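You operate a simulated robot arm through the tools that you are given. There is no shell and no other tool. Be economical: measure what you need, move in short steps, check, and stop when the job is done.

Carry out the task below with a simulated robot arm. There is one attempt and no reset: what you move stays moved.

TASK
Seal the cream card's open bearing and put it in the white tray.
Fine: In the green press: cream slider in, lever down and up, slider back out.
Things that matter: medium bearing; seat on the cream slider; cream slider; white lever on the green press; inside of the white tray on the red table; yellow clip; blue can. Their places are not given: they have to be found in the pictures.

It is judged by the outcome, as a careful person would: the job done as asked, and still so three seconds after it is handed in. It fails if anything else is knocked over, pushed out of place, dropped, spilled or broken.

THE ROBOT
A 6-joint arm with a two-finger parallel gripper, fixed in place. Base frame: the origin is at the foot of the arm, x ahead of it, y to its left, z up; the work surface is at about z = 0. Lengths are in m, angles in rad, forces in N, time in s.
With the tool pointing down near the work surface it reaches from about 0.16 to 0.42 m from the base axis. Its first joint turns from -1.152 to 1.152 rad. Payload 1.57 kg.
Tool frame: the origin (TCP) lies between the finger pads and is the grasp point; the fingertips stand 0.03 m ahead of it; z points along the fingers, y is the line along which they close. The gripper opens to 0.08 m. The fingers are 0.017 m wide and 0.012 m thick; the gripper's body (0.04 by 0.082 m) begins 0.08 m behind the TCP.
Orientation is that of the tool frame in the base frame, as [roll, pitch, yaw] about the fixed x, y, z axes, in that order (R = Rz(yaw) Ry(pitch) Rx(roll)). With the fingers straight down and closing along the base's y, the tool's x points along the base's -x, its y along +y and its z along -z.

THE INTERFACE
- The arm moves only by the tool servo_tool. Its argument "rows" is a list of rows, each an object of numbers (a shift or turn left out is 0, a gripper value left out holds the last): "tx", "ty", "tz": the shift along the tool's x, y, z in units of 40 mm (1.0 is 40 mm); "ax", "ay", "az": the turn, a rotation vector about the tool's x, y, z in units of 4 degrees (1.0 is 4 degrees); "gripper": the gripper command, from -1 (fully open) to 1 (shut), values between in proportion. In form: [{"tx": .., "ty": .., "tz": .., "ax": .., "ay": .., "az": .., "gripper": ..}, ...]. A call has 1 to 12 rows; each row shifts and turns the commanded pose from where the row before left it, along the tool's axes as they then stand. A call with a number of a shift or a turn outside -1 to 1 is refused whole. A row lasts 0.2 s, in which the tool goes at most 0.05 m and 0.15 rad; a call with a longer step from one row to the next is refused whole, and so is a gripper value outside its range. A pose out of reach is approached as far as the arm can. The call stops where the force on the tool passes 90 N (or 10 N more than at its start, if that is more) or the arm is blocked; 0.2 s more then pass. The fingers move at their own pace (about 0.153 m/s each) and stop on an object; they squeeze with about 35 N. The grip force told is the motor's: it shows also when the fingers shut on nothing. Time passes only in rows, and 0.2 s behind the last, so rows that do not move let the fingers close. It gives the time, the measured TCP pose, the force on the tool (base axes), the opening and the grip force at its end, in the units of the frame above (readings bear some noise).
- Cameras (640 x 400 px; columns grow to the right, rows downward): "scene" is fixed at [0.0419, -0.3206, 0.4265]; the picture's right is [0.89, -0.45, 0.00], its down [-0.25, -0.49, -0.84] and it looks along [0.38, 0.75, -0.55] (base axes); focal length 238 px, centre (320, 200). "wrist" rides on the gripper at [-0.032, 0, -0.078] in the tool frame; the picture's right is [0.00, -1.00, 0.00], its down [0.97, 0.00, -0.24] and it looks along [0.24, 0.00, 0.97] (tool axes); focal length 218 px, centre (320, 200).
- capture(camera): a new picture of that camera. No time passes.
- measure_at(camera, pixels): for up to 12 pixels [column, row] of the newest picture of that camera ("zoom" is the newest enlarged one), the place [x, y, z] in the base frame of the surface seen there, good to about 0.002 m. No time passes.
- enlarge(camera, box): a new picture of the part [left, top, right, bottom] of that camera's present view, enlarged. No time passes.
- sign_off(): hands the job in; it is judged then, once.

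Work in short steps. Measure before you move; look again where a grasp or a placing could have gone wrong, and mend it. You have 80 turns and 34 pictures in all, those below and enlarged ones among them. Open the gripper and draw the arm clear of the work before you hand the job in, unless the task says otherwise; then end with one line.

The tools are called by a JSON object that holds its "op" and its "data". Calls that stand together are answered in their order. servo_tool: Moves the arm, as the interface text tells. Its arguments: {"type":"object","properties":{"rows":{"type":"array","items":{"type":"object","properties":{"tx":{"type":"number"},"ty":{"type":"number"},"tz":{"type":"number"},"ax":{"type":"number"},"ay":{"type":"number"},"az":{"type":"number"},"gripper":{"type":"number"}}}}},"required":["rows"]} The other tools are called the same way: capture (camera) takes a picture; measure_at (camera, pixels) gives the place of the surface under pixels of a picture; enlarge (camera, box) takes an enlarged picture of a part of a camera's view; sign_off () hands the job in.

At the start:

```text
clock: 0.0
tool_pos: [0.2275, 0.0178, 0.2855]
ee_rot: [-3.141, 0.001, 3.141]
force: [-0.3, -0.1, 0.6]
opening: 0.0799
gripper_force: 0.1
```

scene: 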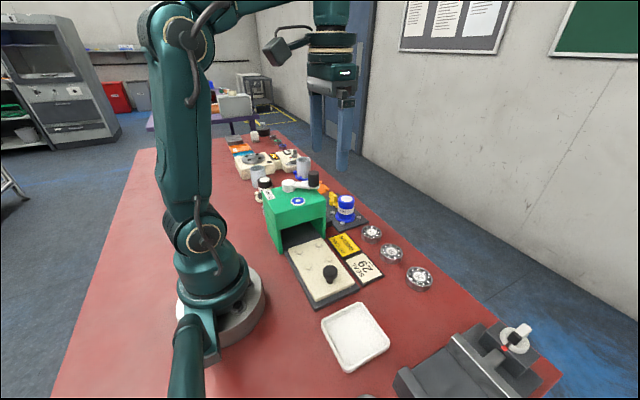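
wrist: 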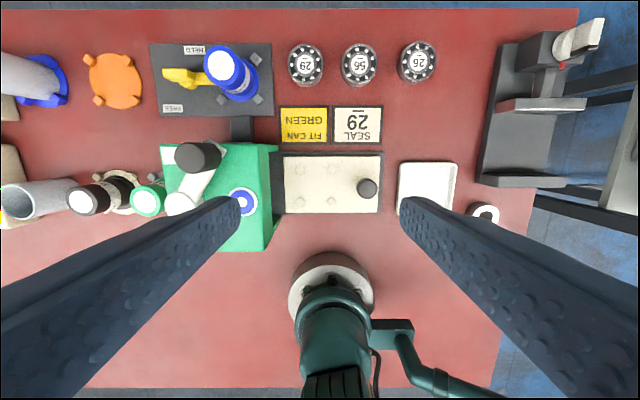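

The view shows three bearings, the cards, the press and a can fixture. I'll enlarge these to read the labels.

{"op": "enlarge", "data": {"camera": "wrist", "box": [140, 30, 300, 130]}}

{"op": "enlarge", "data": {"camera": "wrist", "box": [270, 30, 470, 155]}}

{"op": "enlarge", "data": {"camera": "scene", "box": [230, 130, 440, 310]}}

```text
4.00 times, centred on (220, 80) of wrist
```

zoom: 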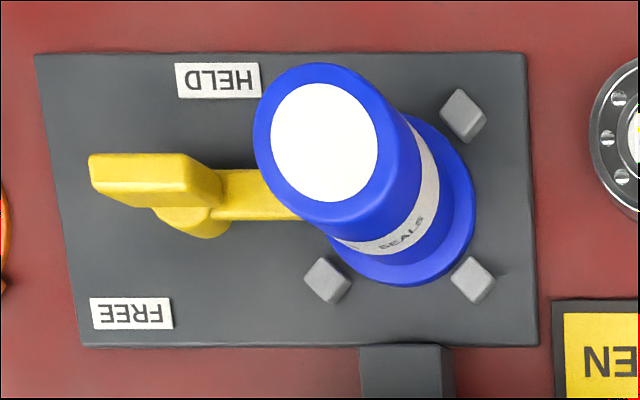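

```text
3.20 times, centred on (370, 92) of wrist
```

zoom: 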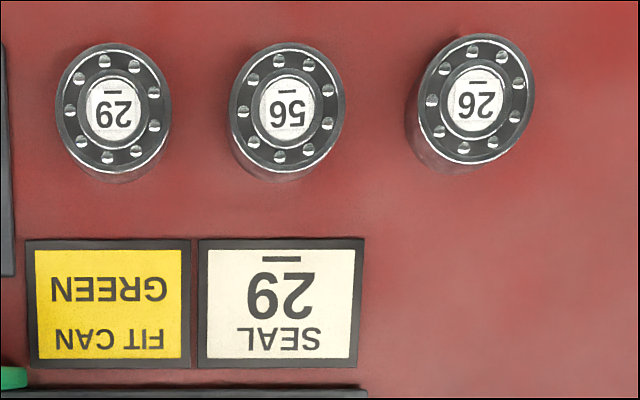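

```text
2.22 times, centred on (335, 220) of scene
```

zoom: 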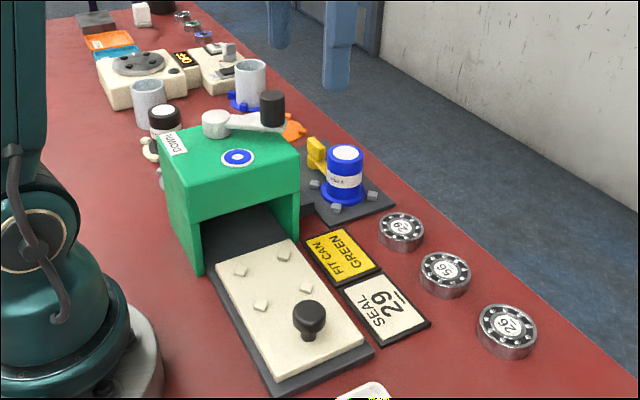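

The clip and can need a closer look, so I'll measure the key points first.

{"op": "measure_at", "data": {"camera": "wrist", "pixels": [[305, 64], [360, 64], [417, 62], [368, 187], [315, 183], [428, 185], [224, 66], [185, 77], [243, 202], [198, 156], [180, 203], [210, 110]]}}

{"op": "servo_tool", "data": {"rows": [{"tx": -0.6, "ty": 1}, {"tx": -0.6, "ty": 1}, {"tx": -0.6, "ty": 0.5}, {"tx": -0.2}]}}

{"op": "capture", "data": {"camera": "wrist"}}

```text
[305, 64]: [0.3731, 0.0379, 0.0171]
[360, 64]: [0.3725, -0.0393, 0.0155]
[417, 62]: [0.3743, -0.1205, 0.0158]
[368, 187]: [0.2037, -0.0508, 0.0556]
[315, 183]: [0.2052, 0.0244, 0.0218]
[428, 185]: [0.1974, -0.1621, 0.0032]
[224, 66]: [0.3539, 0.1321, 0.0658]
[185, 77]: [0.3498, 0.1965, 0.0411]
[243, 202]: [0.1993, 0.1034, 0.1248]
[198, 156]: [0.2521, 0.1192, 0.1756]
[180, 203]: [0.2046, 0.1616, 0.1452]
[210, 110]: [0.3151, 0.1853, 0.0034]
```

```text
clock: 1.0
tool_pos: [0.2929, 0.1071, 0.2733]
ee_rot: [3.141, 0.004, 3.14]
force: [-1.3, 1.0, -0.2]
opening: 0.0799
gripper_force: 0.1
out of reach, approached as far as the arm can: row 3, 4
```

```text
28 pictures are left
```

wrist: 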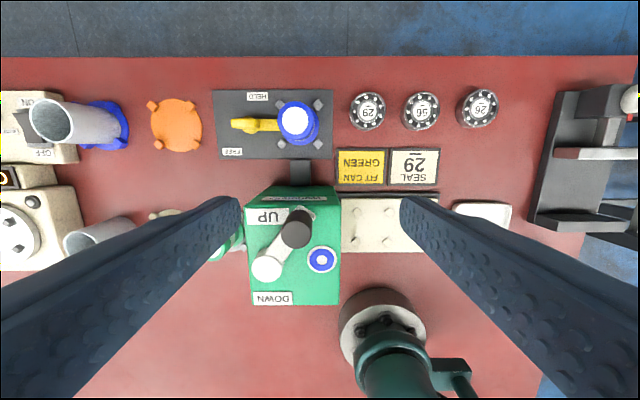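

{"op": "enlarge", "data": {"camera": "wrist", "box": [210, 80, 350, 168]}}

{"op": "enlarge", "data": {"camera": "wrist", "box": [220, 175, 380, 315]}}

{"op": "enlarge", "data": {"camera": "wrist", "box": [335, 80, 515, 192]}}

```text
4.55 times, centred on (280, 124) of wrist
```

zoom: 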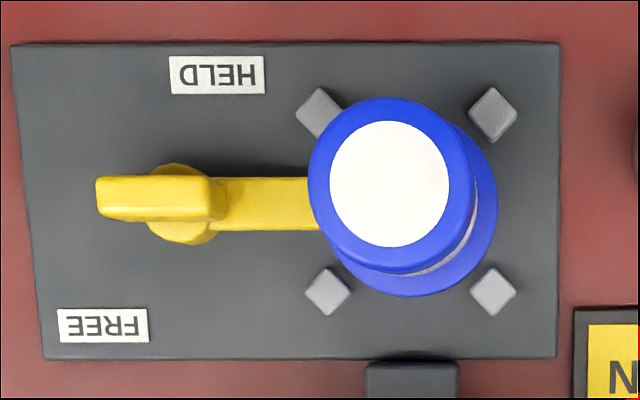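

```text
2.86 times, centred on (300, 245) of wrist
```

zoom: 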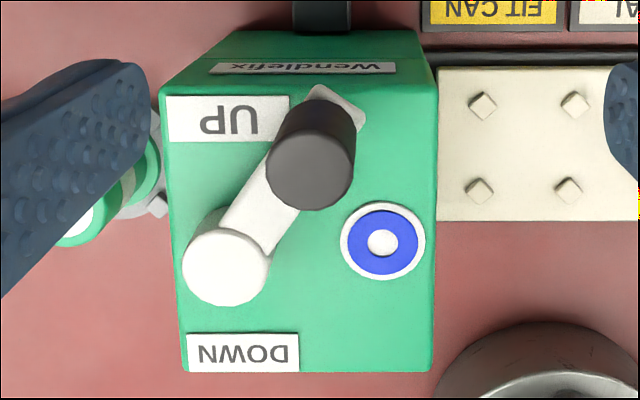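

```text
3.56 times, centred on (425, 136) of wrist
```

zoom: 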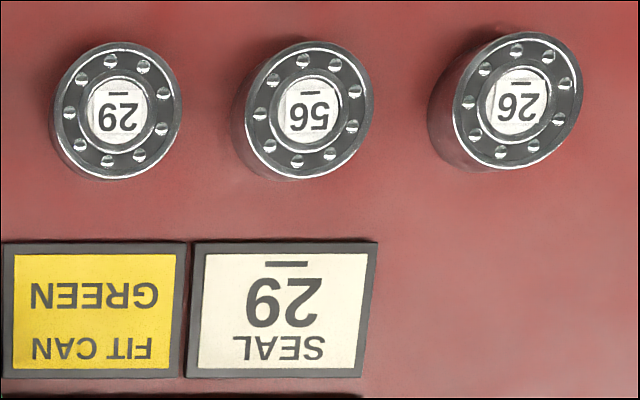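

{"op": "enlarge", "data": {"camera": "wrist", "box": [210, 80, 350, 168]}}

{"op": "measure_at", "data": {"camera": "zoom", "pixels": [[120, 190], [200, 190], [180, 235], [240, 205], [300, 205], [390, 180], [485, 250], [380, 285], [318, 110], [492, 112], [327, 290], [493, 290]]}}

{"op": "enlarge", "data": {"camera": "scene", "box": [315, 170, 395, 230]}}

```text
4.55 times, centred on (280, 124) of wrist
```

zoom: 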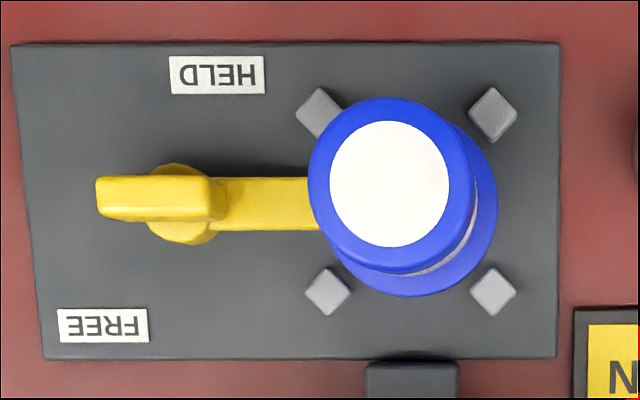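

```text
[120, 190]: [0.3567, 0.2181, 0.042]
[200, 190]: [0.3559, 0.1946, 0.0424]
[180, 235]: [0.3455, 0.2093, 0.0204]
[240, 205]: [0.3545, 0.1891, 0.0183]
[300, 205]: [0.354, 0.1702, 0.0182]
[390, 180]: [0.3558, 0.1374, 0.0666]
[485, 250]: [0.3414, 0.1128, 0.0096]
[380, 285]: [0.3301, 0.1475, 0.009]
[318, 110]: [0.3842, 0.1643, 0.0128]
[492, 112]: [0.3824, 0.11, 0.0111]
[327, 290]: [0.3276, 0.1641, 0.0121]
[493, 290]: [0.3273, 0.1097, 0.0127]
```

```text
6.67 times, centred on (355, 200) of scene
```

zoom: 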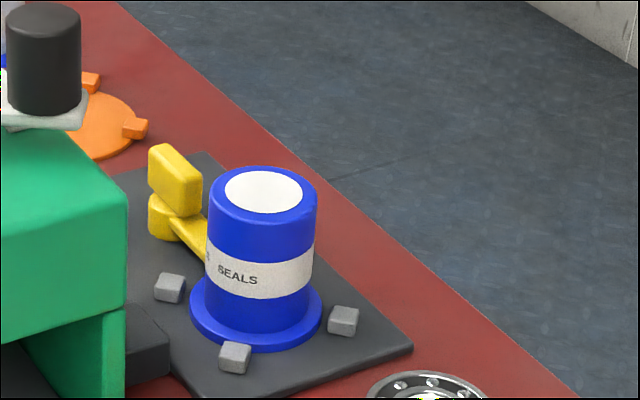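

The blue can is seated between its posts with the yellow clip arm over its flange. The press carries a blue-ring sticker, so the can looks fitted. Bearing "29" at (0.373, 0.038) matches the cream card, and I'll move closer over it and the slider seat to measure.

{"op": "servo_tool", "data": {"rows": [{"ty": -0.9, "tx": -0.3}, {"ty": -0.9, "tx": -0.3}, {"tz": 0.9}, {"tz": 0.9, "tx": -0.3}, {}]}}

{"op": "capture", "data": {"camera": "wrist"}}

```text
clock: 2.2
tool_pos: [0.3261, 0.037, 0.1957]
ee_rot: [-3.141, 0.001, 3.14]
force: [-0.1, 0.1, -0.3]
opening: 0.08
gripper_force: 0.0
out of reach, approached as far as the arm can: row 2
```

```text
22 pictures are left
```

wrist: 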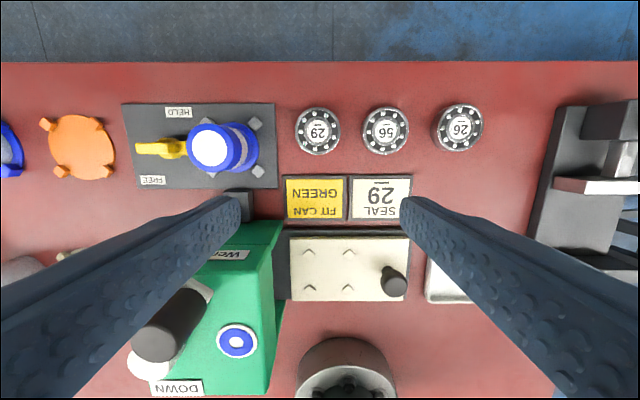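

Measure the bearing edges, seat pads, slider knob and plate.

{"op": "measure_at", "data": {"camera": "wrist", "pixels": [[318, 130], [298, 130], [338, 130], [318, 112], [318, 147], [308, 251], [348, 251], [309, 287], [347, 287], [328, 270], [390, 272], [386, 130]]}}

{"op": "measure_at", "data": {"camera": "wrist", "pixels": [[291, 270], [408, 270], [283, 270], [275, 300], [300, 238], [300, 299], [366, 131], [437, 131], [482, 131], [458, 130]]}}

{"op": "enlarge", "data": {"camera": "wrist", "box": [270, 90, 430, 310]}}

```text
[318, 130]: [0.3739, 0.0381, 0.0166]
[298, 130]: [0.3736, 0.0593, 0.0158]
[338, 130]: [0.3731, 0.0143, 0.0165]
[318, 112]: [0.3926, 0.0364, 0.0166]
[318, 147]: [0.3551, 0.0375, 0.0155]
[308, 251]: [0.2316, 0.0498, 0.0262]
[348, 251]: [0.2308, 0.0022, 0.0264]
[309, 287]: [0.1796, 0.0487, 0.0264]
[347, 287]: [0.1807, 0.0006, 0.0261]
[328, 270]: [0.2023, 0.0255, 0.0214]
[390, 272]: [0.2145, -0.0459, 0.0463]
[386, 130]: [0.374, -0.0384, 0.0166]
```

```text
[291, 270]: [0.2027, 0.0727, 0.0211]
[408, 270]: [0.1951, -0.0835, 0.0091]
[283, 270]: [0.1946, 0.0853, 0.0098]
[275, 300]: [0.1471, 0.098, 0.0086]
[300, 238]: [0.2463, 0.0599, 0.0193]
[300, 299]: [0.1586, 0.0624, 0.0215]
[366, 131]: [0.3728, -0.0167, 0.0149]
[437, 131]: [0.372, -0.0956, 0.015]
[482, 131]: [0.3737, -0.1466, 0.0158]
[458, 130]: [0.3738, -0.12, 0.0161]
```

```text
1.82 times, centred on (350, 200) of wrist
```

zoom: 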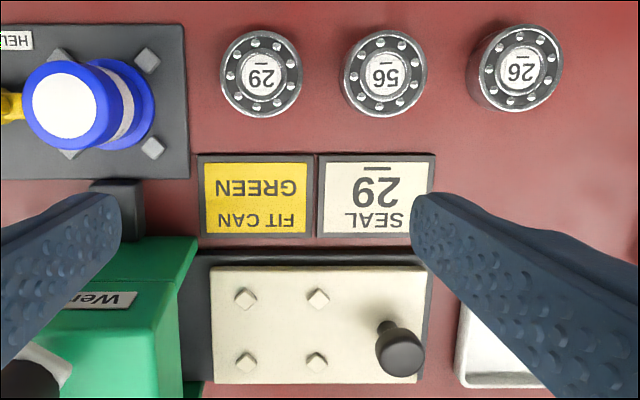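

Bearing 29 is about 0.048 m wide, centred at (0.3735, 0.037). I'll descend above it with a partial opening.

{"op": "servo_tool", "data": {"rows": [{"tz": 0.9, "gripper": -0.55}, {"tz": 0.9}, {"tx": -0.6, "tz": 0.4}, {"tx": -0.585}, {}]}}

```text
clock: 3.4
tool_pos: [0.3746, 0.0349, 0.1083]
ee_rot: [-3.141, 0.003, 3.139]
force: [0.1, -0.4, 0.4]
opening: 0.0622
gripper_force: 0.0
```

{"op": "servo_tool", "data": {"rows": [{"tz": 0.7, "ty": 0.05}, {"tz": 0.7}, {"tz": 0.44}, {}]}}

{"op": "capture", "data": {"camera": "wrist"}}

```text
clock: 4.4
tool_pos: [0.3743, 0.0369, 0.0367]
ee_rot: [3.14, 0.003, -3.142]
force: [-0.7, -0.7, 0.1]
opening: 0.062
gripper_force: 0.1
```

```text
20 pictures are left
```

wrist: 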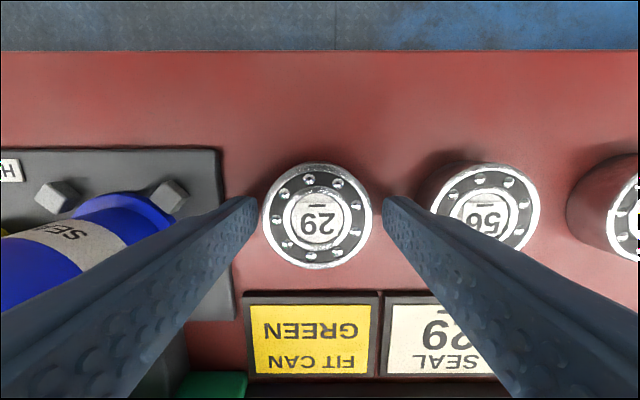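

Fingers straddle bearing 29 (318, 215) cleanly, so I'll close and lift.

{"op": "servo_tool", "data": {"rows": [{"tz": 0.05}, {"gripper": 1}, {}, {}]}}

{"op": "servo_tool", "data": {"rows": [{"tz": -0.6}, {"tz": -0.9}, {"tx": 0.5, "tz": -0.3}, {}]}}

```text
clock: 5.4
tool_pos: [0.3733, 0.0381, 0.034]
ee_rot: [-3.14, 0.002, 3.14]
force: [-0.2, -0.1, 3.2]
opening: 0.0507
gripper_force: 35.0
```

```text
clock: 6.4
tool_pos: [0.3541, 0.0367, 0.1048]
ee_rot: [3.141, 0.002, 3.138]
force: [0.2, 0.2, -1.7]
opening: 0.0505
gripper_force: 34.7
```

Bearing held. I'll carry it above the slider seat at (0.2057, 0.0253).

{"op": "servo_tool", "data": {"rows": [{"tx": 0.9, "ty": -0.29}, {"tx": 0.95}, {"tx": 0.95}, {"tx": 0.91}, {}]}}

{"op": "capture", "data": {"camera": "wrist"}}

```text
clock: 7.6
tool_pos: [0.2061, 0.0256, 0.1056]
ee_rot: [3.139, 0.002, 3.14]
force: [-0.6, -0.4, -1.8]
opening: 0.0509
gripper_force: 35.1
```

```text
19 pictures are left
```

wrist: 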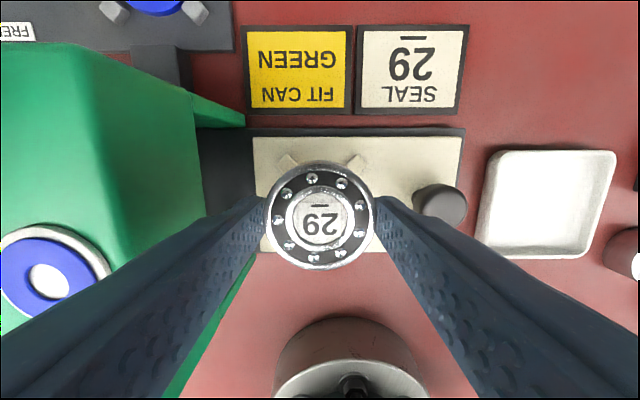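

{"op": "measure_at", "data": {"camera": "wrist", "pixels": [[289, 161], [354, 161], [319, 217], [440, 198], [545, 210], [262, 200]]}}

{"op": "servo_tool", "data": {"rows": [{"tz": 0.5}, {"tz": 0.4}, {"tz": 0.2}, {}]}}

```text
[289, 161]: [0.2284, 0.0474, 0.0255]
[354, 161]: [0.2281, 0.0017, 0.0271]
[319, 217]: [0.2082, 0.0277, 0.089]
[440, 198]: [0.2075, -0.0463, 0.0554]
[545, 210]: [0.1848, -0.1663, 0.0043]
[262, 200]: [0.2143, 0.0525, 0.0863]
```

```text
clock: 8.6
tool_pos: [0.2053, 0.0246, 0.0619]
ee_rot: [-3.141, -0.001, 3.139]
force: [0.2, 0.0, -1.7]
opening: 0.0508
gripper_force: 35.2
```

Lower onto the seat and check force.

{"op": "servo_tool", "data": {"rows": [{"tz": 0.1}, {"tz": 0.05}, {}]}}

{"op": "capture", "data": {"camera": "wrist"}}

```text
clock: 9.4
tool_pos: [0.2057, 0.0268, 0.0562]
ee_rot: [3.141, 0.008, 3.138]
force: [0.4, -1.6, 26.3]
opening: 0.0513
gripper_force: 35.1
```

```text
18 pictures are left
```

wrist: 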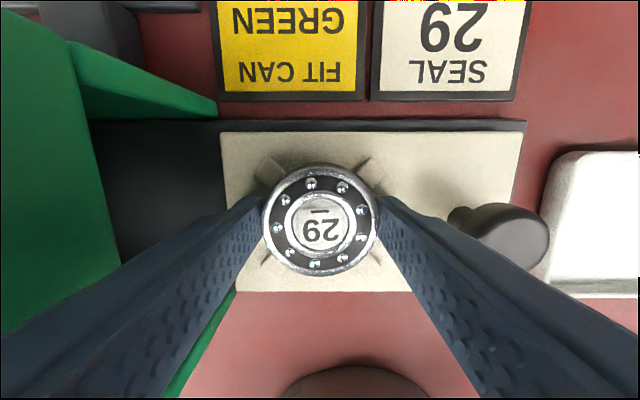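

Seated (26 N contact, bearing between the pads). I'll release and rise.

{"op": "servo_tool", "data": {"rows": [{"tz": -0.03}, {"gripper": -0.5}, {}, {"tz": -0.3}, {"tz": -0.7}, {"tz": -0.6}, {}]}}

{"op": "capture", "data": {"camera": "wrist"}}

```text
clock: 11.0
tool_pos: [0.2054, 0.0259, 0.1212]
ee_rot: [-3.141, 0.002, 3.138]
force: [0.4, 0.2, 0.4]
opening: 0.0601
gripper_force: 0.1
```

```text
17 pictures are left
```

wrist: 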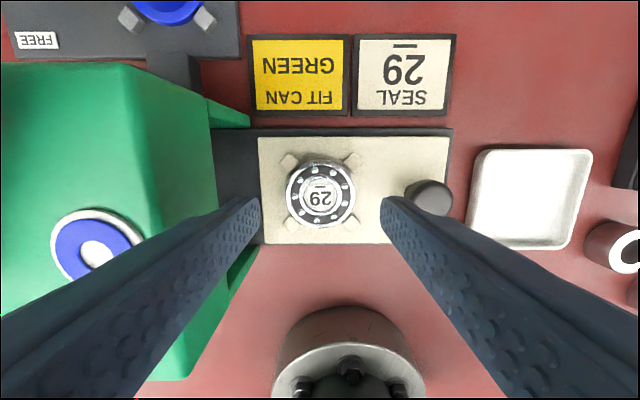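

Bearing sits centred. Next is the slider knob at about (0.205, -0.048): I'll move above it and turn the tool 90° so the fingers close along x and stay clear of the press.

{"op": "servo_tool", "data": {"rows": [{"ty": -0.92, "gripper": -1}, {"ty": -0.92}, {"az": 1}, {"az": 1}, {"az": 1}, {"az": 1}, {"az": 1}, {"az": 1}, {"az": 1}, {"az": 1}, {"az": 1}, {"az": 1}]}}

{"op": "servo_tool", "data": {"rows": [{"az": 1}, {"az": 1}, {"az": 1}, {"az": 1}, {"az": 1}, {"az": 1}, {"az": 1}, {"az": 1}, {"az": 1}, {"az": 1}, {"az": 1}, {"az": 1}]}}

{"op": "servo_tool", "data": {"rows": [{"az": 0.5}, {}]}}

{"op": "capture", "data": {"camera": "wrist"}}

```text
clock: 13.6
tool_pos: [0.205, -0.046, 0.1196]
ee_rot: [3.141, 0.003, 2.44]
force: [-0.1, -0.8, -0.1]
opening: 0.08
gripper_force: 0.0
```

```text
clock: 16.2
tool_pos: [0.2059, -0.0458, 0.1202]
ee_rot: [3.141, 0.0, 1.602]
force: [0.4, 0.0, 0.1]
opening: 0.0801
gripper_force: 0.2
```

```text
clock: 16.8
tool_pos: [0.2057, -0.0447, 0.1207]
ee_rot: [3.139, -0.001, 1.569]
force: [0.1, 0.6, 0.0]
opening: 0.0799
gripper_force: 0.0
```

```text
16 pictures are left
```

wrist: 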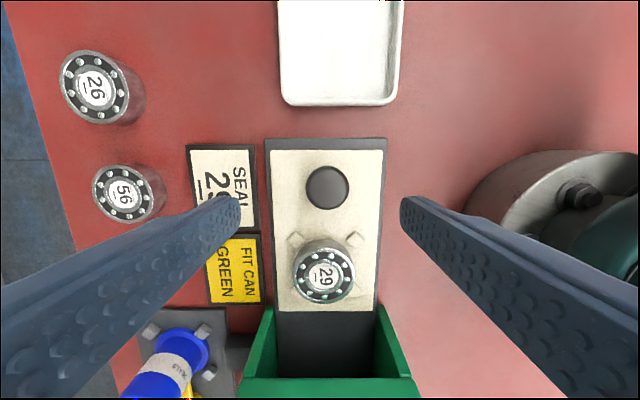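

{"op": "measure_at", "data": {"camera": "wrist", "pixels": [[327, 188], [308, 188], [346, 188], [327, 206], [327, 171], [300, 390], [328, 330], [327, 300], [340, 50], [282, 100], [398, 98]]}}

```text
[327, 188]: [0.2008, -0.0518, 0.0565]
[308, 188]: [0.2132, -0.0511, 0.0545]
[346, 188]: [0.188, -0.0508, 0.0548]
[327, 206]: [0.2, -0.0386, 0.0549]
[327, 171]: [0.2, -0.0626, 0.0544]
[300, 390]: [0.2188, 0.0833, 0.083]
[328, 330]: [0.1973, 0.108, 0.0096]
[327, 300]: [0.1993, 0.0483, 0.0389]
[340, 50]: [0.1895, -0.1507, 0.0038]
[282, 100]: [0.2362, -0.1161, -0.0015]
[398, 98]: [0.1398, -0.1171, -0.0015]
```

Knob centre is (0.2007, -0.051) with its top at 0.056. Align, descend and grip.

{"op": "servo_tool", "data": {"rows": [{"tx": -0.16, "ty": -0.12, "gripper": -0.3}, {"tz": 0.7}, {"tz": 0.65}, {}, {"gripper": 1}, {}, {}]}}

```text
clock: 18.4
tool_pos: [0.1994, -0.0525, 0.0648]
ee_rot: [-3.139, 0.001, 1.567]
force: [-6.6, -0.9, -7.6]
opening: 0.0293
gripper_force: 38.7
```

Knob gripped; push the slider in (+y) gently.

{"op": "servo_tool", "data": {"rows": [{"tx": 0.4}, {"tx": 0.4}, {"tx": 0.4}, {"tx": 0.4}, {}]}}

```text
clock: 19.6
tool_pos: [0.1995, 0.0101, 0.067]
ee_rot: [-3.14, 0.0, 1.567]
force: [-5.0, 0.1, -36.0]
opening: 0.0291
gripper_force: 39.1
```

{"op": "servo_tool", "data": {"rows": [{"tz": 0.05}, {"tx": 0.3}, {"tx": 0.3}, {}]}}

{"op": "capture", "data": {"camera": "wrist"}}

```text
clock: 20.6
tool_pos: [0.1999, 0.0347, 0.0624]
ee_rot: [-3.14, 0.003, 1.566]
force: [-20.2, 0.8, 36.8]
opening: 0.0296
gripper_force: 38.9
```

```text
15 pictures are left
```

wrist: 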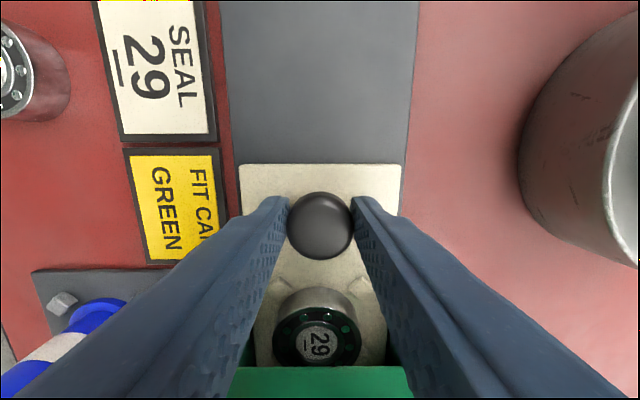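

Slider and bearing move together. I'll keep going in small steps.

{"op": "servo_tool", "data": {"rows": [{"tz": -0.025, "ty": -0.025}, {"tx": 0.25}, {"tx": 0.25}, {}]}}

{"op": "servo_tool", "data": {"rows": [{"tx": 0.2}, {"tx": 0.2}, {}]}}

```text
clock: 21.6
tool_pos: [0.2, 0.0543, 0.0646]
ee_rot: [-3.141, 0.004, 1.57]
force: [2.5, -36.0, -5.8]
opening: 0.0295
gripper_force: 39.0
```

```text
clock: 22.4
tool_pos: [0.2007, 0.0729, 0.0651]
ee_rot: [3.138, -0.002, 1.569]
force: [0.3, 0.0, -0.1]
opening: 0.0
gripper_force: 21.1
```

The knob met a stop near y=0.054 and the fingers slipped past it. Looking.

{"op": "capture", "data": {"camera": "wrist"}}

{"op": "capture", "data": {"camera": "scene"}}

```text
14 pictures are left
```

wrist: 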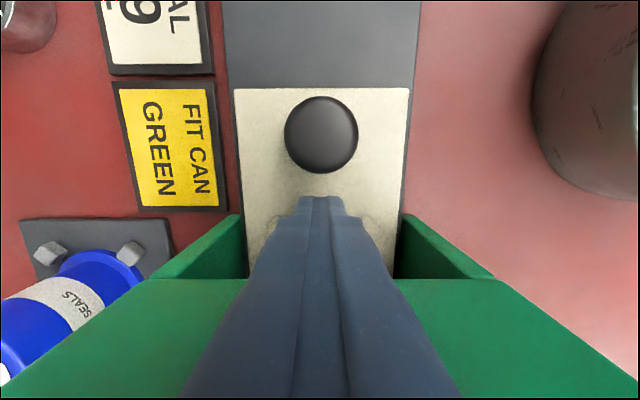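

```text
13 pictures are left
```

scene: 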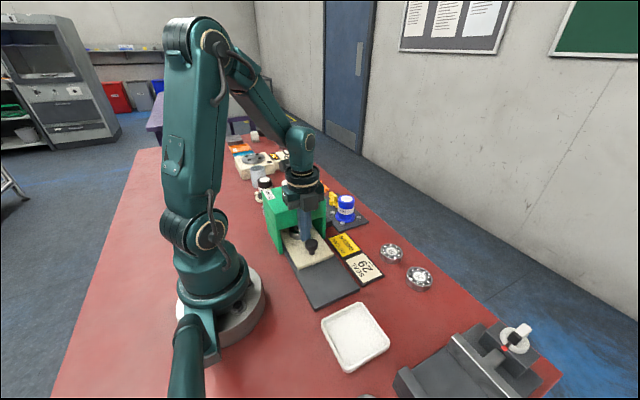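

{"op": "measure_at", "data": {"camera": "wrist", "pixels": [[321, 134], [321, 170], [321, 100], [260, 95], [200, 290], [240, 230], [290, 225]]}}

```text
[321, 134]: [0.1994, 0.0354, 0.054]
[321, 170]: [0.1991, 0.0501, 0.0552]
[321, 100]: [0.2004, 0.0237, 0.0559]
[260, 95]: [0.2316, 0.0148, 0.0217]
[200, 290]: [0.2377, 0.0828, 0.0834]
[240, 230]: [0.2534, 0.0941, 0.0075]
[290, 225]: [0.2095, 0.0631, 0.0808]
```

Knob is at y≈0.036 (0.0875 m of travel). I'll go behind it with closed fingers and push to confirm it is at the stop.

{"op": "servo_tool", "data": {"rows": [{"tx": -0.1, "tz": -0.3}, {"tz": -0.8}, {"tx": -0.9}, {"tx": -0.9}, {"tz": 0.6}, {"tz": 0.5}, {}]}}

{"op": "servo_tool", "data": {"rows": [{"tx": 0.3}, {"tx": 0.15}, {"tx": 0.1}, {}]}}

```text
clock: 24.0
tool_pos: [0.1985, -0.0043, 0.0645]
ee_rot: [3.14, -0.001, 1.568]
force: [-0.2, 0.7, -0.2]
opening: 0.0
gripper_force: 21.1
```

```text
clock: 25.0
tool_pos: [0.2005, 0.0167, 0.0657]
ee_rot: [3.141, 0.0, 1.569]
force: [0.4, 0.8, 0.0]
opening: 0.0
gripper_force: 21.0
```

{"op": "servo_tool", "data": {"rows": [{"tx": 0.1}, {"tx": 0.1}, {}]}}

```text
clock: 25.8
tool_pos: [0.2011, 0.0262, 0.0646]
ee_rot: [3.14, -0.002, 1.569]
force: [1.0, -0.5, -1.2]
opening: 0.0
gripper_force: 21.1
```

{"op": "servo_tool", "data": {"rows": [{"tx": 0.1}, {"tx": 0.1}, {}]}}

{"op": "capture", "data": {"camera": "wrist"}}

```text
clock: 26.4
tool_pos: [0.2001, 0.0262, 0.0648]
ee_rot: [-3.14, 0.02, 1.582]
force: [1.9, -11.4, 0.5]
opening: 0.0
gripper_force: 21.9
stopped in row 3: the force on the tool passed its limit (the readings are from after the stop); the commanded pose is now the measured one
```

```text
12 pictures are left
```

wrist: 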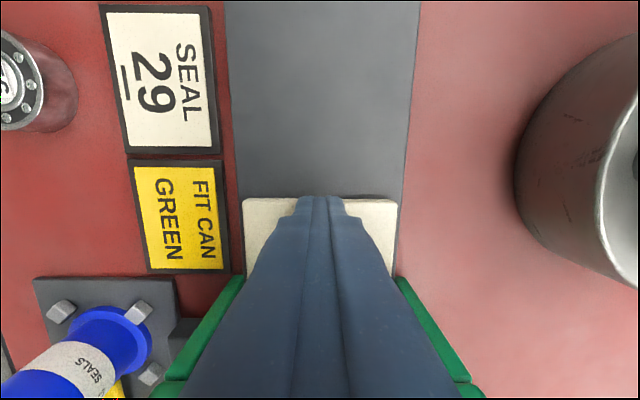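

A hard stop was reached (force limit). Back off and check where the slider edge is now.

{"op": "measure_at", "data": {"camera": "wrist", "pixels": [[265, 204], [370, 204]]}}

{"op": "servo_tool", "data": {"rows": [{"tx": -0.3}, {"tz": -0.9}, {"tz": -0.9}, {"tz": -0.9}, {"tz": -0.9}, {}]}}

{"op": "capture", "data": {"camera": "wrist"}}

```text
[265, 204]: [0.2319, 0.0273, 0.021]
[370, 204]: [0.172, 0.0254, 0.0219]
```

```text
clock: 27.8
tool_pos: [0.1996, 0.0182, 0.2105]
ee_rot: [3.141, 0.016, 1.58]
force: [-0.6, 0.3, 0.3]
opening: 0.0001
gripper_force: 21.2
```

```text
11 pictures are left
```

wrist: 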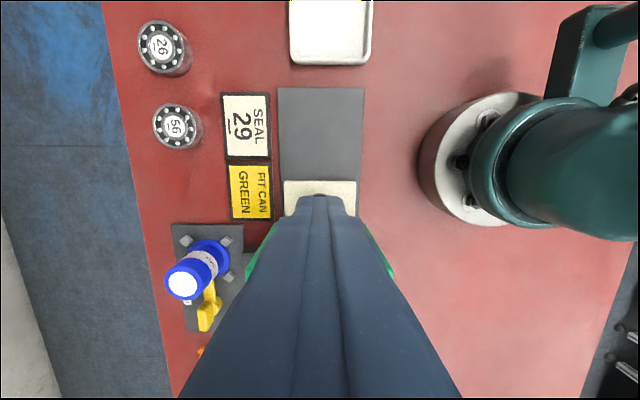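

Slider is in (edge at y 0.026, travel 0.098). Next is the lever: I'll rise over the press with open fingers to measure it.

{"op": "servo_tool", "data": {"rows": [{"tz": -0.6, "gripper": -1}, {"tz": -0.5}, {"tx": 0.8, "ty": 0.5}, {"tx": 0.7, "ty": 0.5}, {}]}}

{"op": "capture", "data": {"camera": "wrist"}}

```text
clock: 29.0
tool_pos: [0.2377, 0.0807, 0.2525]
ee_rot: [-3.141, 0.017, 1.581]
force: [-0.3, 0.4, -0.9]
opening: 0.0801
gripper_force: 0.1
```

```text
10 pictures are left
```

wrist: 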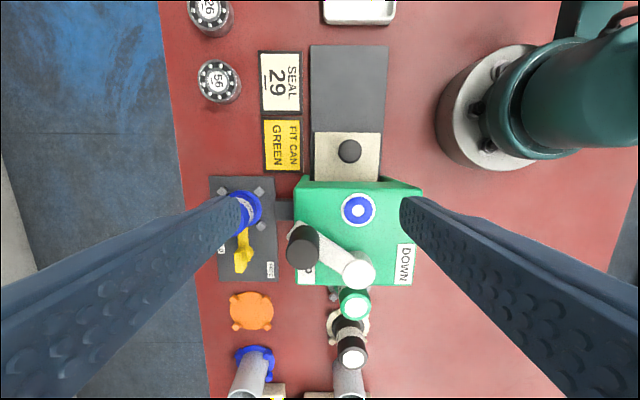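

{"op": "measure_at", "data": {"camera": "wrist", "pixels": [[303, 254], [290, 254], [317, 254], [303, 241], [303, 266], [359, 268], [359, 255], [330, 252], [296, 228], [358, 210], [406, 262], [309, 281]]}}

{"op": "enlarge", "data": {"camera": "wrist", "box": [270, 170, 430, 300]}}

```text
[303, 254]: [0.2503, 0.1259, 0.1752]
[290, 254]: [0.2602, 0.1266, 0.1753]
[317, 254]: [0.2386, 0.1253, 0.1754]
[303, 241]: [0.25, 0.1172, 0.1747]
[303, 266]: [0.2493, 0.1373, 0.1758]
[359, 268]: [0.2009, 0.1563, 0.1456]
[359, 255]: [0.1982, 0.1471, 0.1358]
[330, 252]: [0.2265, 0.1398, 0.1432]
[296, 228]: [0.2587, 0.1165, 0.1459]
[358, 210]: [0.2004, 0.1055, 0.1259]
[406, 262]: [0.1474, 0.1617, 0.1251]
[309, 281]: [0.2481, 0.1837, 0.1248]
```

```text
3.08 times, centred on (350, 235) of wrist
```

zoom: 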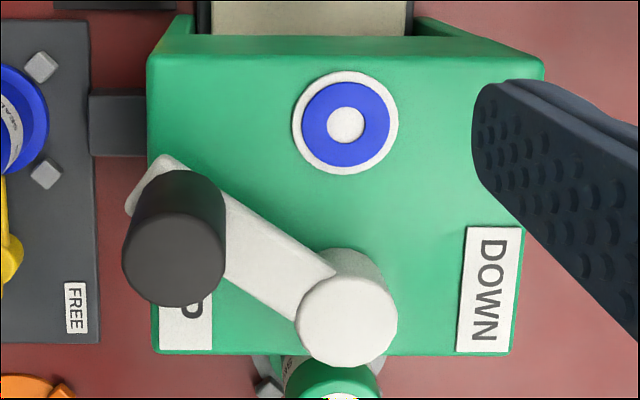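

Pivot ≈ (0.2005, 0.157), knob ≈ (0.250, 0.127) with top 0.175, radius 0.058 m. I'll cage the knob loosely between the fingers and sweep the arc towards DOWN.

{"op": "servo_tool", "data": {"rows": [{"tx": 0.6, "ty": 0.3, "gripper": -0.12}, {"tx": 0.56}, {"tz": 0.6}, {"tz": 0.6}, {"tz": 0.5}, {}]}}

{"op": "capture", "data": {"camera": "wrist"}}

```text
clock: 30.4
tool_pos: [0.2513, 0.125, 0.1845]
ee_rot: [-3.139, 0.016, 1.58]
force: [-0.2, -0.3, -0.2]
opening: 0.0449
gripper_force: 0.1
```

```text
8 pictures are left
```

wrist: 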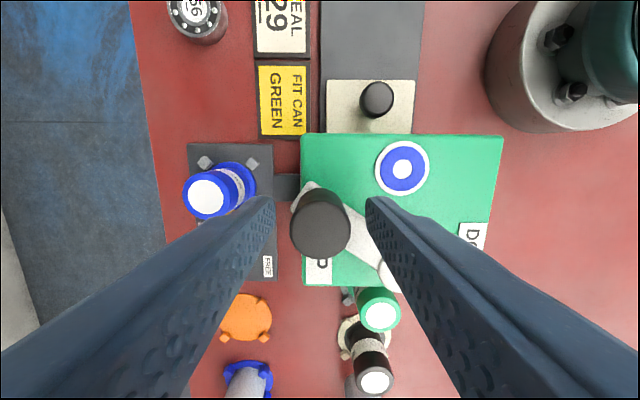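

Knob is caged. Narrow the gap and sweep the first half of the arc.

{"op": "servo_tool", "data": {"rows": [{"gripper": 0.25}, {}, {"tx": -0.24, "ty": -0.18}, {"tx": -0.195, "ty": -0.23}, {"tx": -0.145, "ty": -0.265}, {"tx": -0.085, "ty": -0.29}, {"tx": -0.025, "ty": -0.3}, {}]}}

```text
clock: 32.2
tool_pos: [0.1999, 0.0962, 0.1828]
ee_rot: [-3.141, 0.016, 1.58]
force: [-0.4, 0.3, 0.2]
opening: 0.0306
gripper_force: 0.4
```

{"op": "servo_tool", "data": {"rows": [{"tx": 0.11, "ty": -0.3}, {"tx": 0.1, "ty": -0.285}, {"tx": 0.155, "ty": -0.26}, {}]}}

{"op": "capture", "data": {"camera": "wrist"}}

```text
clock: 33.2
tool_pos: [0.168, 0.1109, 0.1837]
ee_rot: [3.131, 0.018, 1.579]
force: [26.7, -10.5, 2.5]
opening: 0.0549
gripper_force: 13.7
```

```text
7 pictures are left
```

wrist: 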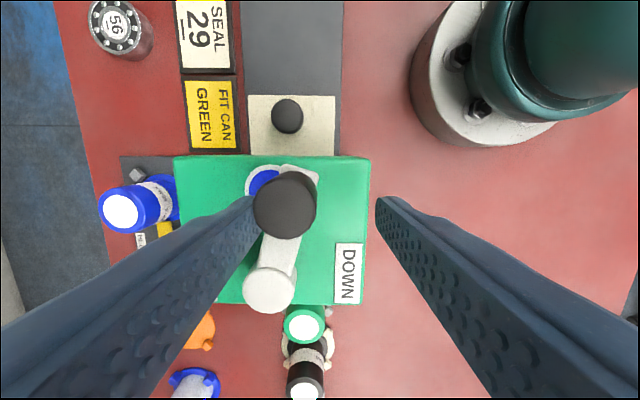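

{"op": "measure_at", "data": {"camera": "wrist", "pixels": [[285, 206], [285, 230], [285, 182], [268, 289], [347, 272]]}}

```text
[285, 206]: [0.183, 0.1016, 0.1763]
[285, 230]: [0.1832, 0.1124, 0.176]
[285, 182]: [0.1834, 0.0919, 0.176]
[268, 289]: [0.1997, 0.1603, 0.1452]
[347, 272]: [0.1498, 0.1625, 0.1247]
```

Lever sits at about -108° with the finger pushed open, so it's either a stop or stiffness. I'll open the fingers to their mechanical limit and push a bit further in small steps to tell.

{"op": "servo_tool", "data": {"rows": [{"gripper": -1, "tx": -0.1}, {"ty": -0.2}, {"ty": -0.1}, {"ty": -0.05}, {}]}}

```text
clock: 34.4
tool_pos: [0.1555, 0.1071, 0.184]
ee_rot: [3.133, 0.016, 1.582]
force: [38.9, 0.5, -14.5]
opening: 0.0801
gripper_force: 0.4
```

{"op": "servo_tool", "data": {"rows": [{"ty": -0.05}, {"ty": -0.05}, {}]}}

```text
clock: 35.2
tool_pos: [0.1542, 0.1073, 0.1843]
ee_rot: [3.12, 0.013, 1.584]
force: [69.8, 2.8, -30.8]
opening: 0.0805
gripper_force: 0.2
```

Solid stop at about 70 N, so lever is fully down. Now re-cage the knob and sweep it back to UP.

{"op": "servo_tool", "data": {"rows": [{"ty": 0.45, "tx": -0.06}, {"ty": 0.42, "tx": -0.06}, {"gripper": 0.25}, {}, {"tx": -0.06, "ty": 0.295}, {"ty": 0.3}, {"tx": 0.06, "ty": 0.295}, {"tx": 0.125, "ty": 0.27}, {}]}}

{"op": "servo_tool", "data": {"rows": [{"tx": 0.18, "ty": 0.24}, {"tx": 0.22, "ty": 0.2}, {"tx": 0.12, "ty": 0.1}, {"ty": 0.06}, {}]}}

{"op": "capture", "data": {"camera": "wrist"}}

```text
clock: 37.2
tool_pos: [0.2314, 0.1078, 0.1837]
ee_rot: [3.141, 0.014, 1.58]
force: [0.1, 0.0, 1.5]
opening: 0.0305
gripper_force: 0.4
```

```text
clock: 38.4
tool_pos: [0.2538, 0.13, 0.1829]
ee_rot: [-3.14, 0.016, 1.579]
force: [-3.0, -0.4, 0.4]
opening: 0.0331
gripper_force: 2.0
```

```text
6 pictures are left
```

wrist: 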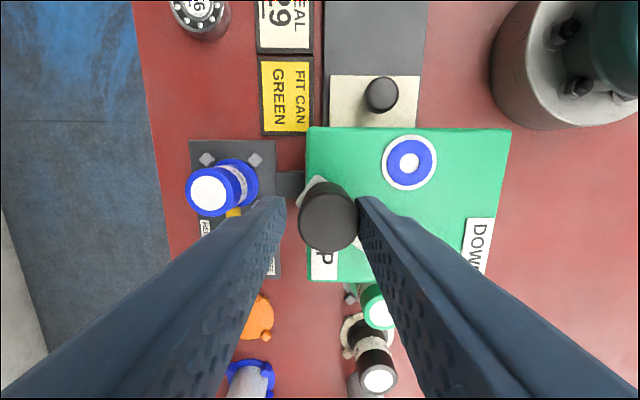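

Lever is back near UP. A small extra nudge to make sure it's on the stop, with a knob measurement.

{"op": "servo_tool", "data": {"rows": [{"ty": 0.06, "tx": 0.04}, {}]}}

{"op": "measure_at", "data": {"camera": "wrist", "pixels": [[328, 220], [381, 95], [328, 196], [328, 246]]}}

```text
clock: 39.0
tool_pos: [0.2571, 0.13, 0.1834]
ee_rot: [-3.138, 0.016, 1.579]
force: [-9.4, -3.4, -1.8]
opening: 0.0374
gripper_force: 3.2
```

```text
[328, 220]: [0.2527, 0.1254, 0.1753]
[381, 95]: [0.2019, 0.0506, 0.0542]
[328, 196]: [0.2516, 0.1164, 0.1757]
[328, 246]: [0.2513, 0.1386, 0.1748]
```

Lever is up on its stop. Open, rise, and go to the slider knob at about (0.201, 0.048).

{"op": "servo_tool", "data": {"rows": [{"gripper": -0.3, "ty": -0.1}, {"tz": -0.7}, {"tz": -0.7}, {"tx": -0.7, "ty": -0.65}, {"tx": -0.7, "ty": -0.65}, {"tx": -0.65}, {}]}}

```text
clock: 40.6
tool_pos: [0.2007, 0.0493, 0.2397]
ee_rot: [3.141, 0.017, 1.579]
force: [0.3, -0.2, -0.3]
opening: 0.0521
gripper_force: 0.0
```

{"op": "servo_tool", "data": {"rows": [{"tz": 0.9, "tx": -0.03}, {"tz": 0.9}, {"tz": 0.9}, {"tz": 0.5}, {}]}}

{"op": "capture", "data": {"camera": "wrist"}}

```text
clock: 41.8
tool_pos: [0.2008, 0.0455, 0.1136]
ee_rot: [-3.139, 0.018, 1.579]
force: [-0.5, 0.0, 0.2]
opening: 0.0519
gripper_force: 0.1
```

```text
5 pictures are left
```

wrist: 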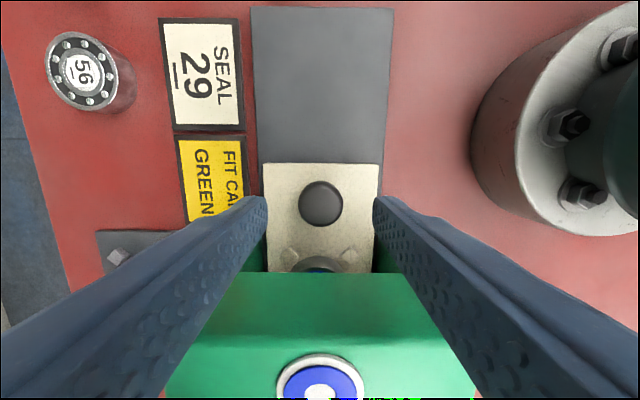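

A blue seal shows on the bearing at (322, 268), so it's sealed. Measure the knob, then grip.

{"op": "measure_at", "data": {"camera": "wrist", "pixels": [[321, 204], [302, 204], [341, 204], [321, 187], [321, 221]]}}

```text
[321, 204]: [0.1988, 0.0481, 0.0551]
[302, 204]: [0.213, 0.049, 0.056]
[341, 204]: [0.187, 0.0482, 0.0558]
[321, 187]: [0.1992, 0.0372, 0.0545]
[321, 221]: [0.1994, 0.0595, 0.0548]
```

{"op": "servo_tool", "data": {"rows": [{"tx": 0.06, "ty": -0.02}, {"tz": 0.7}, {"tz": 0.53}, {}, {"gripper": 1}, {}, {}]}}

{"op": "servo_tool", "data": {"rows": [{"tx": -0.3}, {"tx": -0.4}, {"tx": -0.4}, {"tx": -0.4}, {}]}}

```text
clock: 43.4
tool_pos: [0.1999, 0.0452, 0.0643]
ee_rot: [-3.139, 0.017, 1.579]
force: [2.9, -1.5, -17.0]
opening: 0.0293
gripper_force: 38.8
```

```text
clock: 44.6
tool_pos: [0.1997, -0.0128, 0.0654]
ee_rot: [-3.138, 0.017, 1.579]
force: [-9.8, -0.6, -9.1]
opening: 0.0292
gripper_force: 38.9
```

Slider is following. Continue to the outer stop.

{"op": "servo_tool", "data": {"rows": [{"tx": -0.4}, {"tx": -0.4}, {"tx": -0.2}, {}]}}

```text
clock: 45.6
tool_pos: [0.1998, -0.0517, 0.0646]
ee_rot: [-3.138, 0.015, 1.58]
force: [-16.7, -2.5, 36.4]
opening: 0.0291
gripper_force: 39.3
```

{"op": "servo_tool", "data": {"rows": [{"tx": -0.06}, {"tx": -0.06}, {}]}}

```text
clock: 46.4
tool_pos: [0.2006, -0.0564, 0.0644]
ee_rot: [-3.138, 0.012, 1.577]
force: [-6.4, 34.9, -9.1]
opening: 0.0293
gripper_force: 38.9
```

Stop felt (+35 N). Release, rise, and look.

{"op": "servo_tool", "data": {"rows": [{"tx": 0.06}, {"gripper": -0.5}, {}, {"tz": -0.5}, {"tz": -0.9}, {"tz": -0.6, "gripper": -0.5}, {}]}}

{"op": "capture", "data": {"camera": "wrist"}}

```text
clock: 48.0
tool_pos: [0.2008, -0.0552, 0.1457]
ee_rot: [-3.14, 0.017, 1.581]
force: [-0.5, 0.4, -0.1]
opening: 0.0602
gripper_force: 0.0
```

```text
4 pictures are left
```

wrist: 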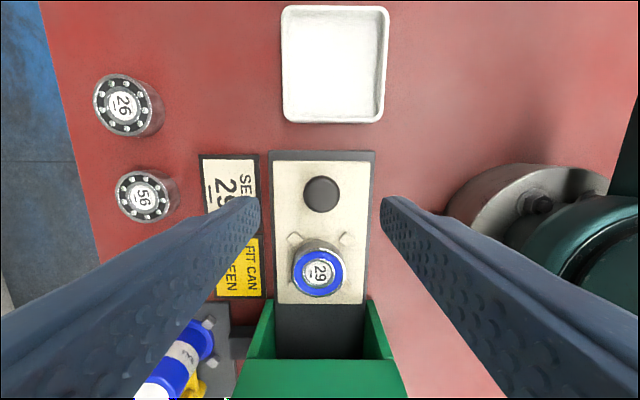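

{"op": "measure_at", "data": {"camera": "wrist", "pixels": [[317, 270], [296, 270], [338, 270], [317, 249], [317, 292], [320, 187], [286, 14], [384, 14], [286, 116], [380, 116], [335, 65]]}}

```text
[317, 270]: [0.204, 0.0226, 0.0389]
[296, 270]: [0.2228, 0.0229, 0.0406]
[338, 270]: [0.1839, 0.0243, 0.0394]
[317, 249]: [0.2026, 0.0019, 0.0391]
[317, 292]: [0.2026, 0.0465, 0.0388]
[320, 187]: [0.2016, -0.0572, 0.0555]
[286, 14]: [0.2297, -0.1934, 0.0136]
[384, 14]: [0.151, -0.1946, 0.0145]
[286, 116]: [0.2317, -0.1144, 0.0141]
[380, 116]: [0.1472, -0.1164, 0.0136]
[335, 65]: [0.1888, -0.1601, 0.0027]
```

Bearing "29" now has a blue seal, centred at (0.2035, 0.024). I'll go down and grip it slightly high.

{"op": "servo_tool", "data": {"rows": [{"tx": 0.9, "ty": 0.07}, {"tx": 0.9}, {"tx": 0.18}, {"tz": 0.6}, {"tz": 0.6}, {"tz": 0.5}, {}]}}

```text
clock: 49.6
tool_pos: [0.2023, 0.0243, 0.0761]
ee_rot: [-3.142, 0.017, 1.58]
force: [0.1, -1.0, 0.8]
opening: 0.06
gripper_force: 0.0
```

{"op": "servo_tool", "data": {"rows": [{"tz": 0.4, "ty": 0.02}, {}, {"gripper": 1}, {}, {}]}}

{"op": "servo_tool", "data": {"rows": [{"tz": -0.5}, {"tz": -0.7}, {"tz": -0.7}, {}]}}

```text
clock: 50.8
tool_pos: [0.204, 0.0237, 0.0586]
ee_rot: [-3.14, 0.016, 1.577]
force: [-0.8, -0.8, 0.0]
opening: 0.051
gripper_force: 35.0
```

```text
clock: 51.8
tool_pos: [0.2039, 0.0245, 0.1359]
ee_rot: [-3.14, 0.017, 1.581]
force: [0.2, 0.1, -1.5]
opening: 0.0507
gripper_force: 35.5
```

Held. Carry to the tray centre (0.190, -0.155), turning 45° so the fingers fit along the tray's diagonal.

{"op": "servo_tool", "data": {"rows": [{"tx": -0.9, "ty": -0.35}, {"tx": -0.9}, {"tx": -0.9}, {"tx": -0.9}, {"tx": -0.89}, {"az": -1}, {"az": -1}, {"az": -1}, {"az": -1}, {"az": -1}, {"az": -1}, {"az": -1}]}}

{"op": "servo_tool", "data": {"rows": [{"az": -1}, {"az": -1}, {"az": -1}, {"az": -1}, {}]}}

{"op": "capture", "data": {"camera": "wrist"}}

```text
clock: 54.4
tool_pos: [0.1906, -0.1552, 0.1386]
ee_rot: [-3.133, 0.013, 2.068]
force: [0.1, 0.1, -2.1]
opening: 0.0509
gripper_force: 34.5
```

```text
clock: 55.6
tool_pos: [0.1905, -0.1551, 0.1387]
ee_rot: [-3.129, 0.013, 2.35]
force: [0.1, 0.3, -1.2]
opening: 0.0507
gripper_force: 35.3
```

```text
3 pictures are left
```

wrist: 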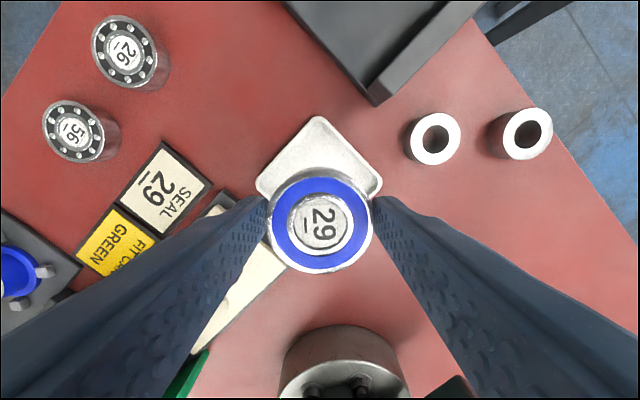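

Aligned over the tray. Descend.

{"op": "servo_tool", "data": {"rows": [{"tz": 0.7}, {"tz": 0.7}, {"tz": 0.6}, {"tz": 0.3}, {"tz": 0.1}, {}]}}

```text
clock: 57.0
tool_pos: [0.1913, -0.1577, 0.0418]
ee_rot: [-3.13, 0.011, 2.348]
force: [0.7, 0.5, -1.3]
opening: 0.0506
gripper_force: 35.0
```

{"op": "servo_tool", "data": {"rows": [{"tz": 0.05}, {"tz": 0.03}, {}]}}

```text
clock: 57.8
tool_pos: [0.1915, -0.1569, 0.0398]
ee_rot: [-3.13, 0.014, 2.348]
force: [-3.2, -0.1, 30.0]
opening: 0.0508
gripper_force: 34.9
```

Contact with the tray floor (30 N). Release and rise.

{"op": "servo_tool", "data": {"rows": [{"tz": -0.03}, {"gripper": -0.42}, {}, {"tz": -0.3}, {"tz": -0.7}, {"tz": -0.9}, {"tz": -0.9}, {"tz": -0.9}, {}]}}

{"op": "capture", "data": {"camera": "wrist"}}

{"op": "capture", "data": {"camera": "scene"}}

```text
clock: 59.8
tool_pos: [0.1924, -0.1525, 0.1894]
ee_rot: [-3.129, 0.012, 2.347]
force: [0.7, 0.0, 0.2]
opening: 0.0567
gripper_force: 0.1
```

```text
2 pictures are left
```

wrist: 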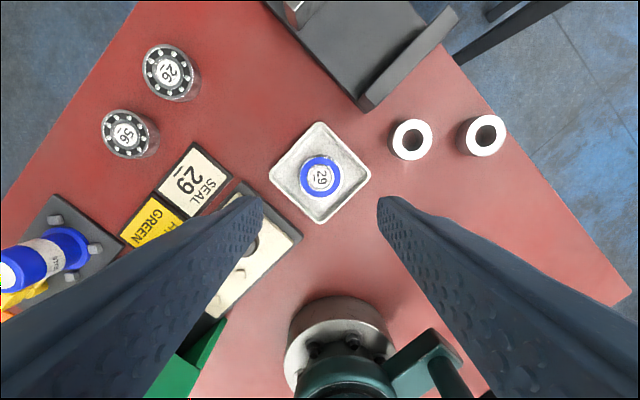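

```text
1 pictures are left
```

scene: 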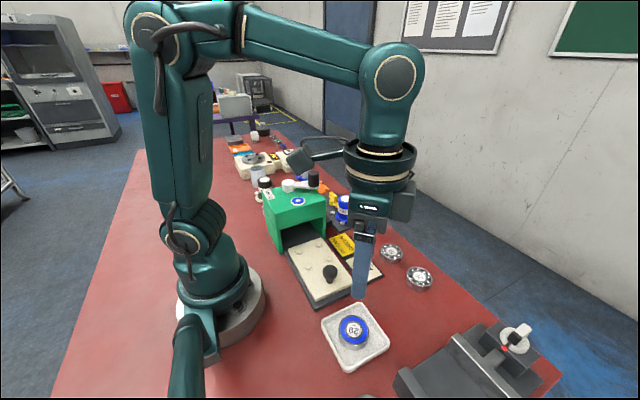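

The sealed bearing is in the tray, the lever is up, the slider is out, the gripper is open and the arm is clear.

{"op": "sign_off", "data": {}}

```text
The job is handed in.
```

I sealed bearing 29, the one on the cream card, in the green press and put it in the white tray. The press lever is back up and the slider is back out. It has a blue seal from the blue can already fitted; I did not act on the yellow "FIT CAN GREEN" card, taking it not to be part of this job.
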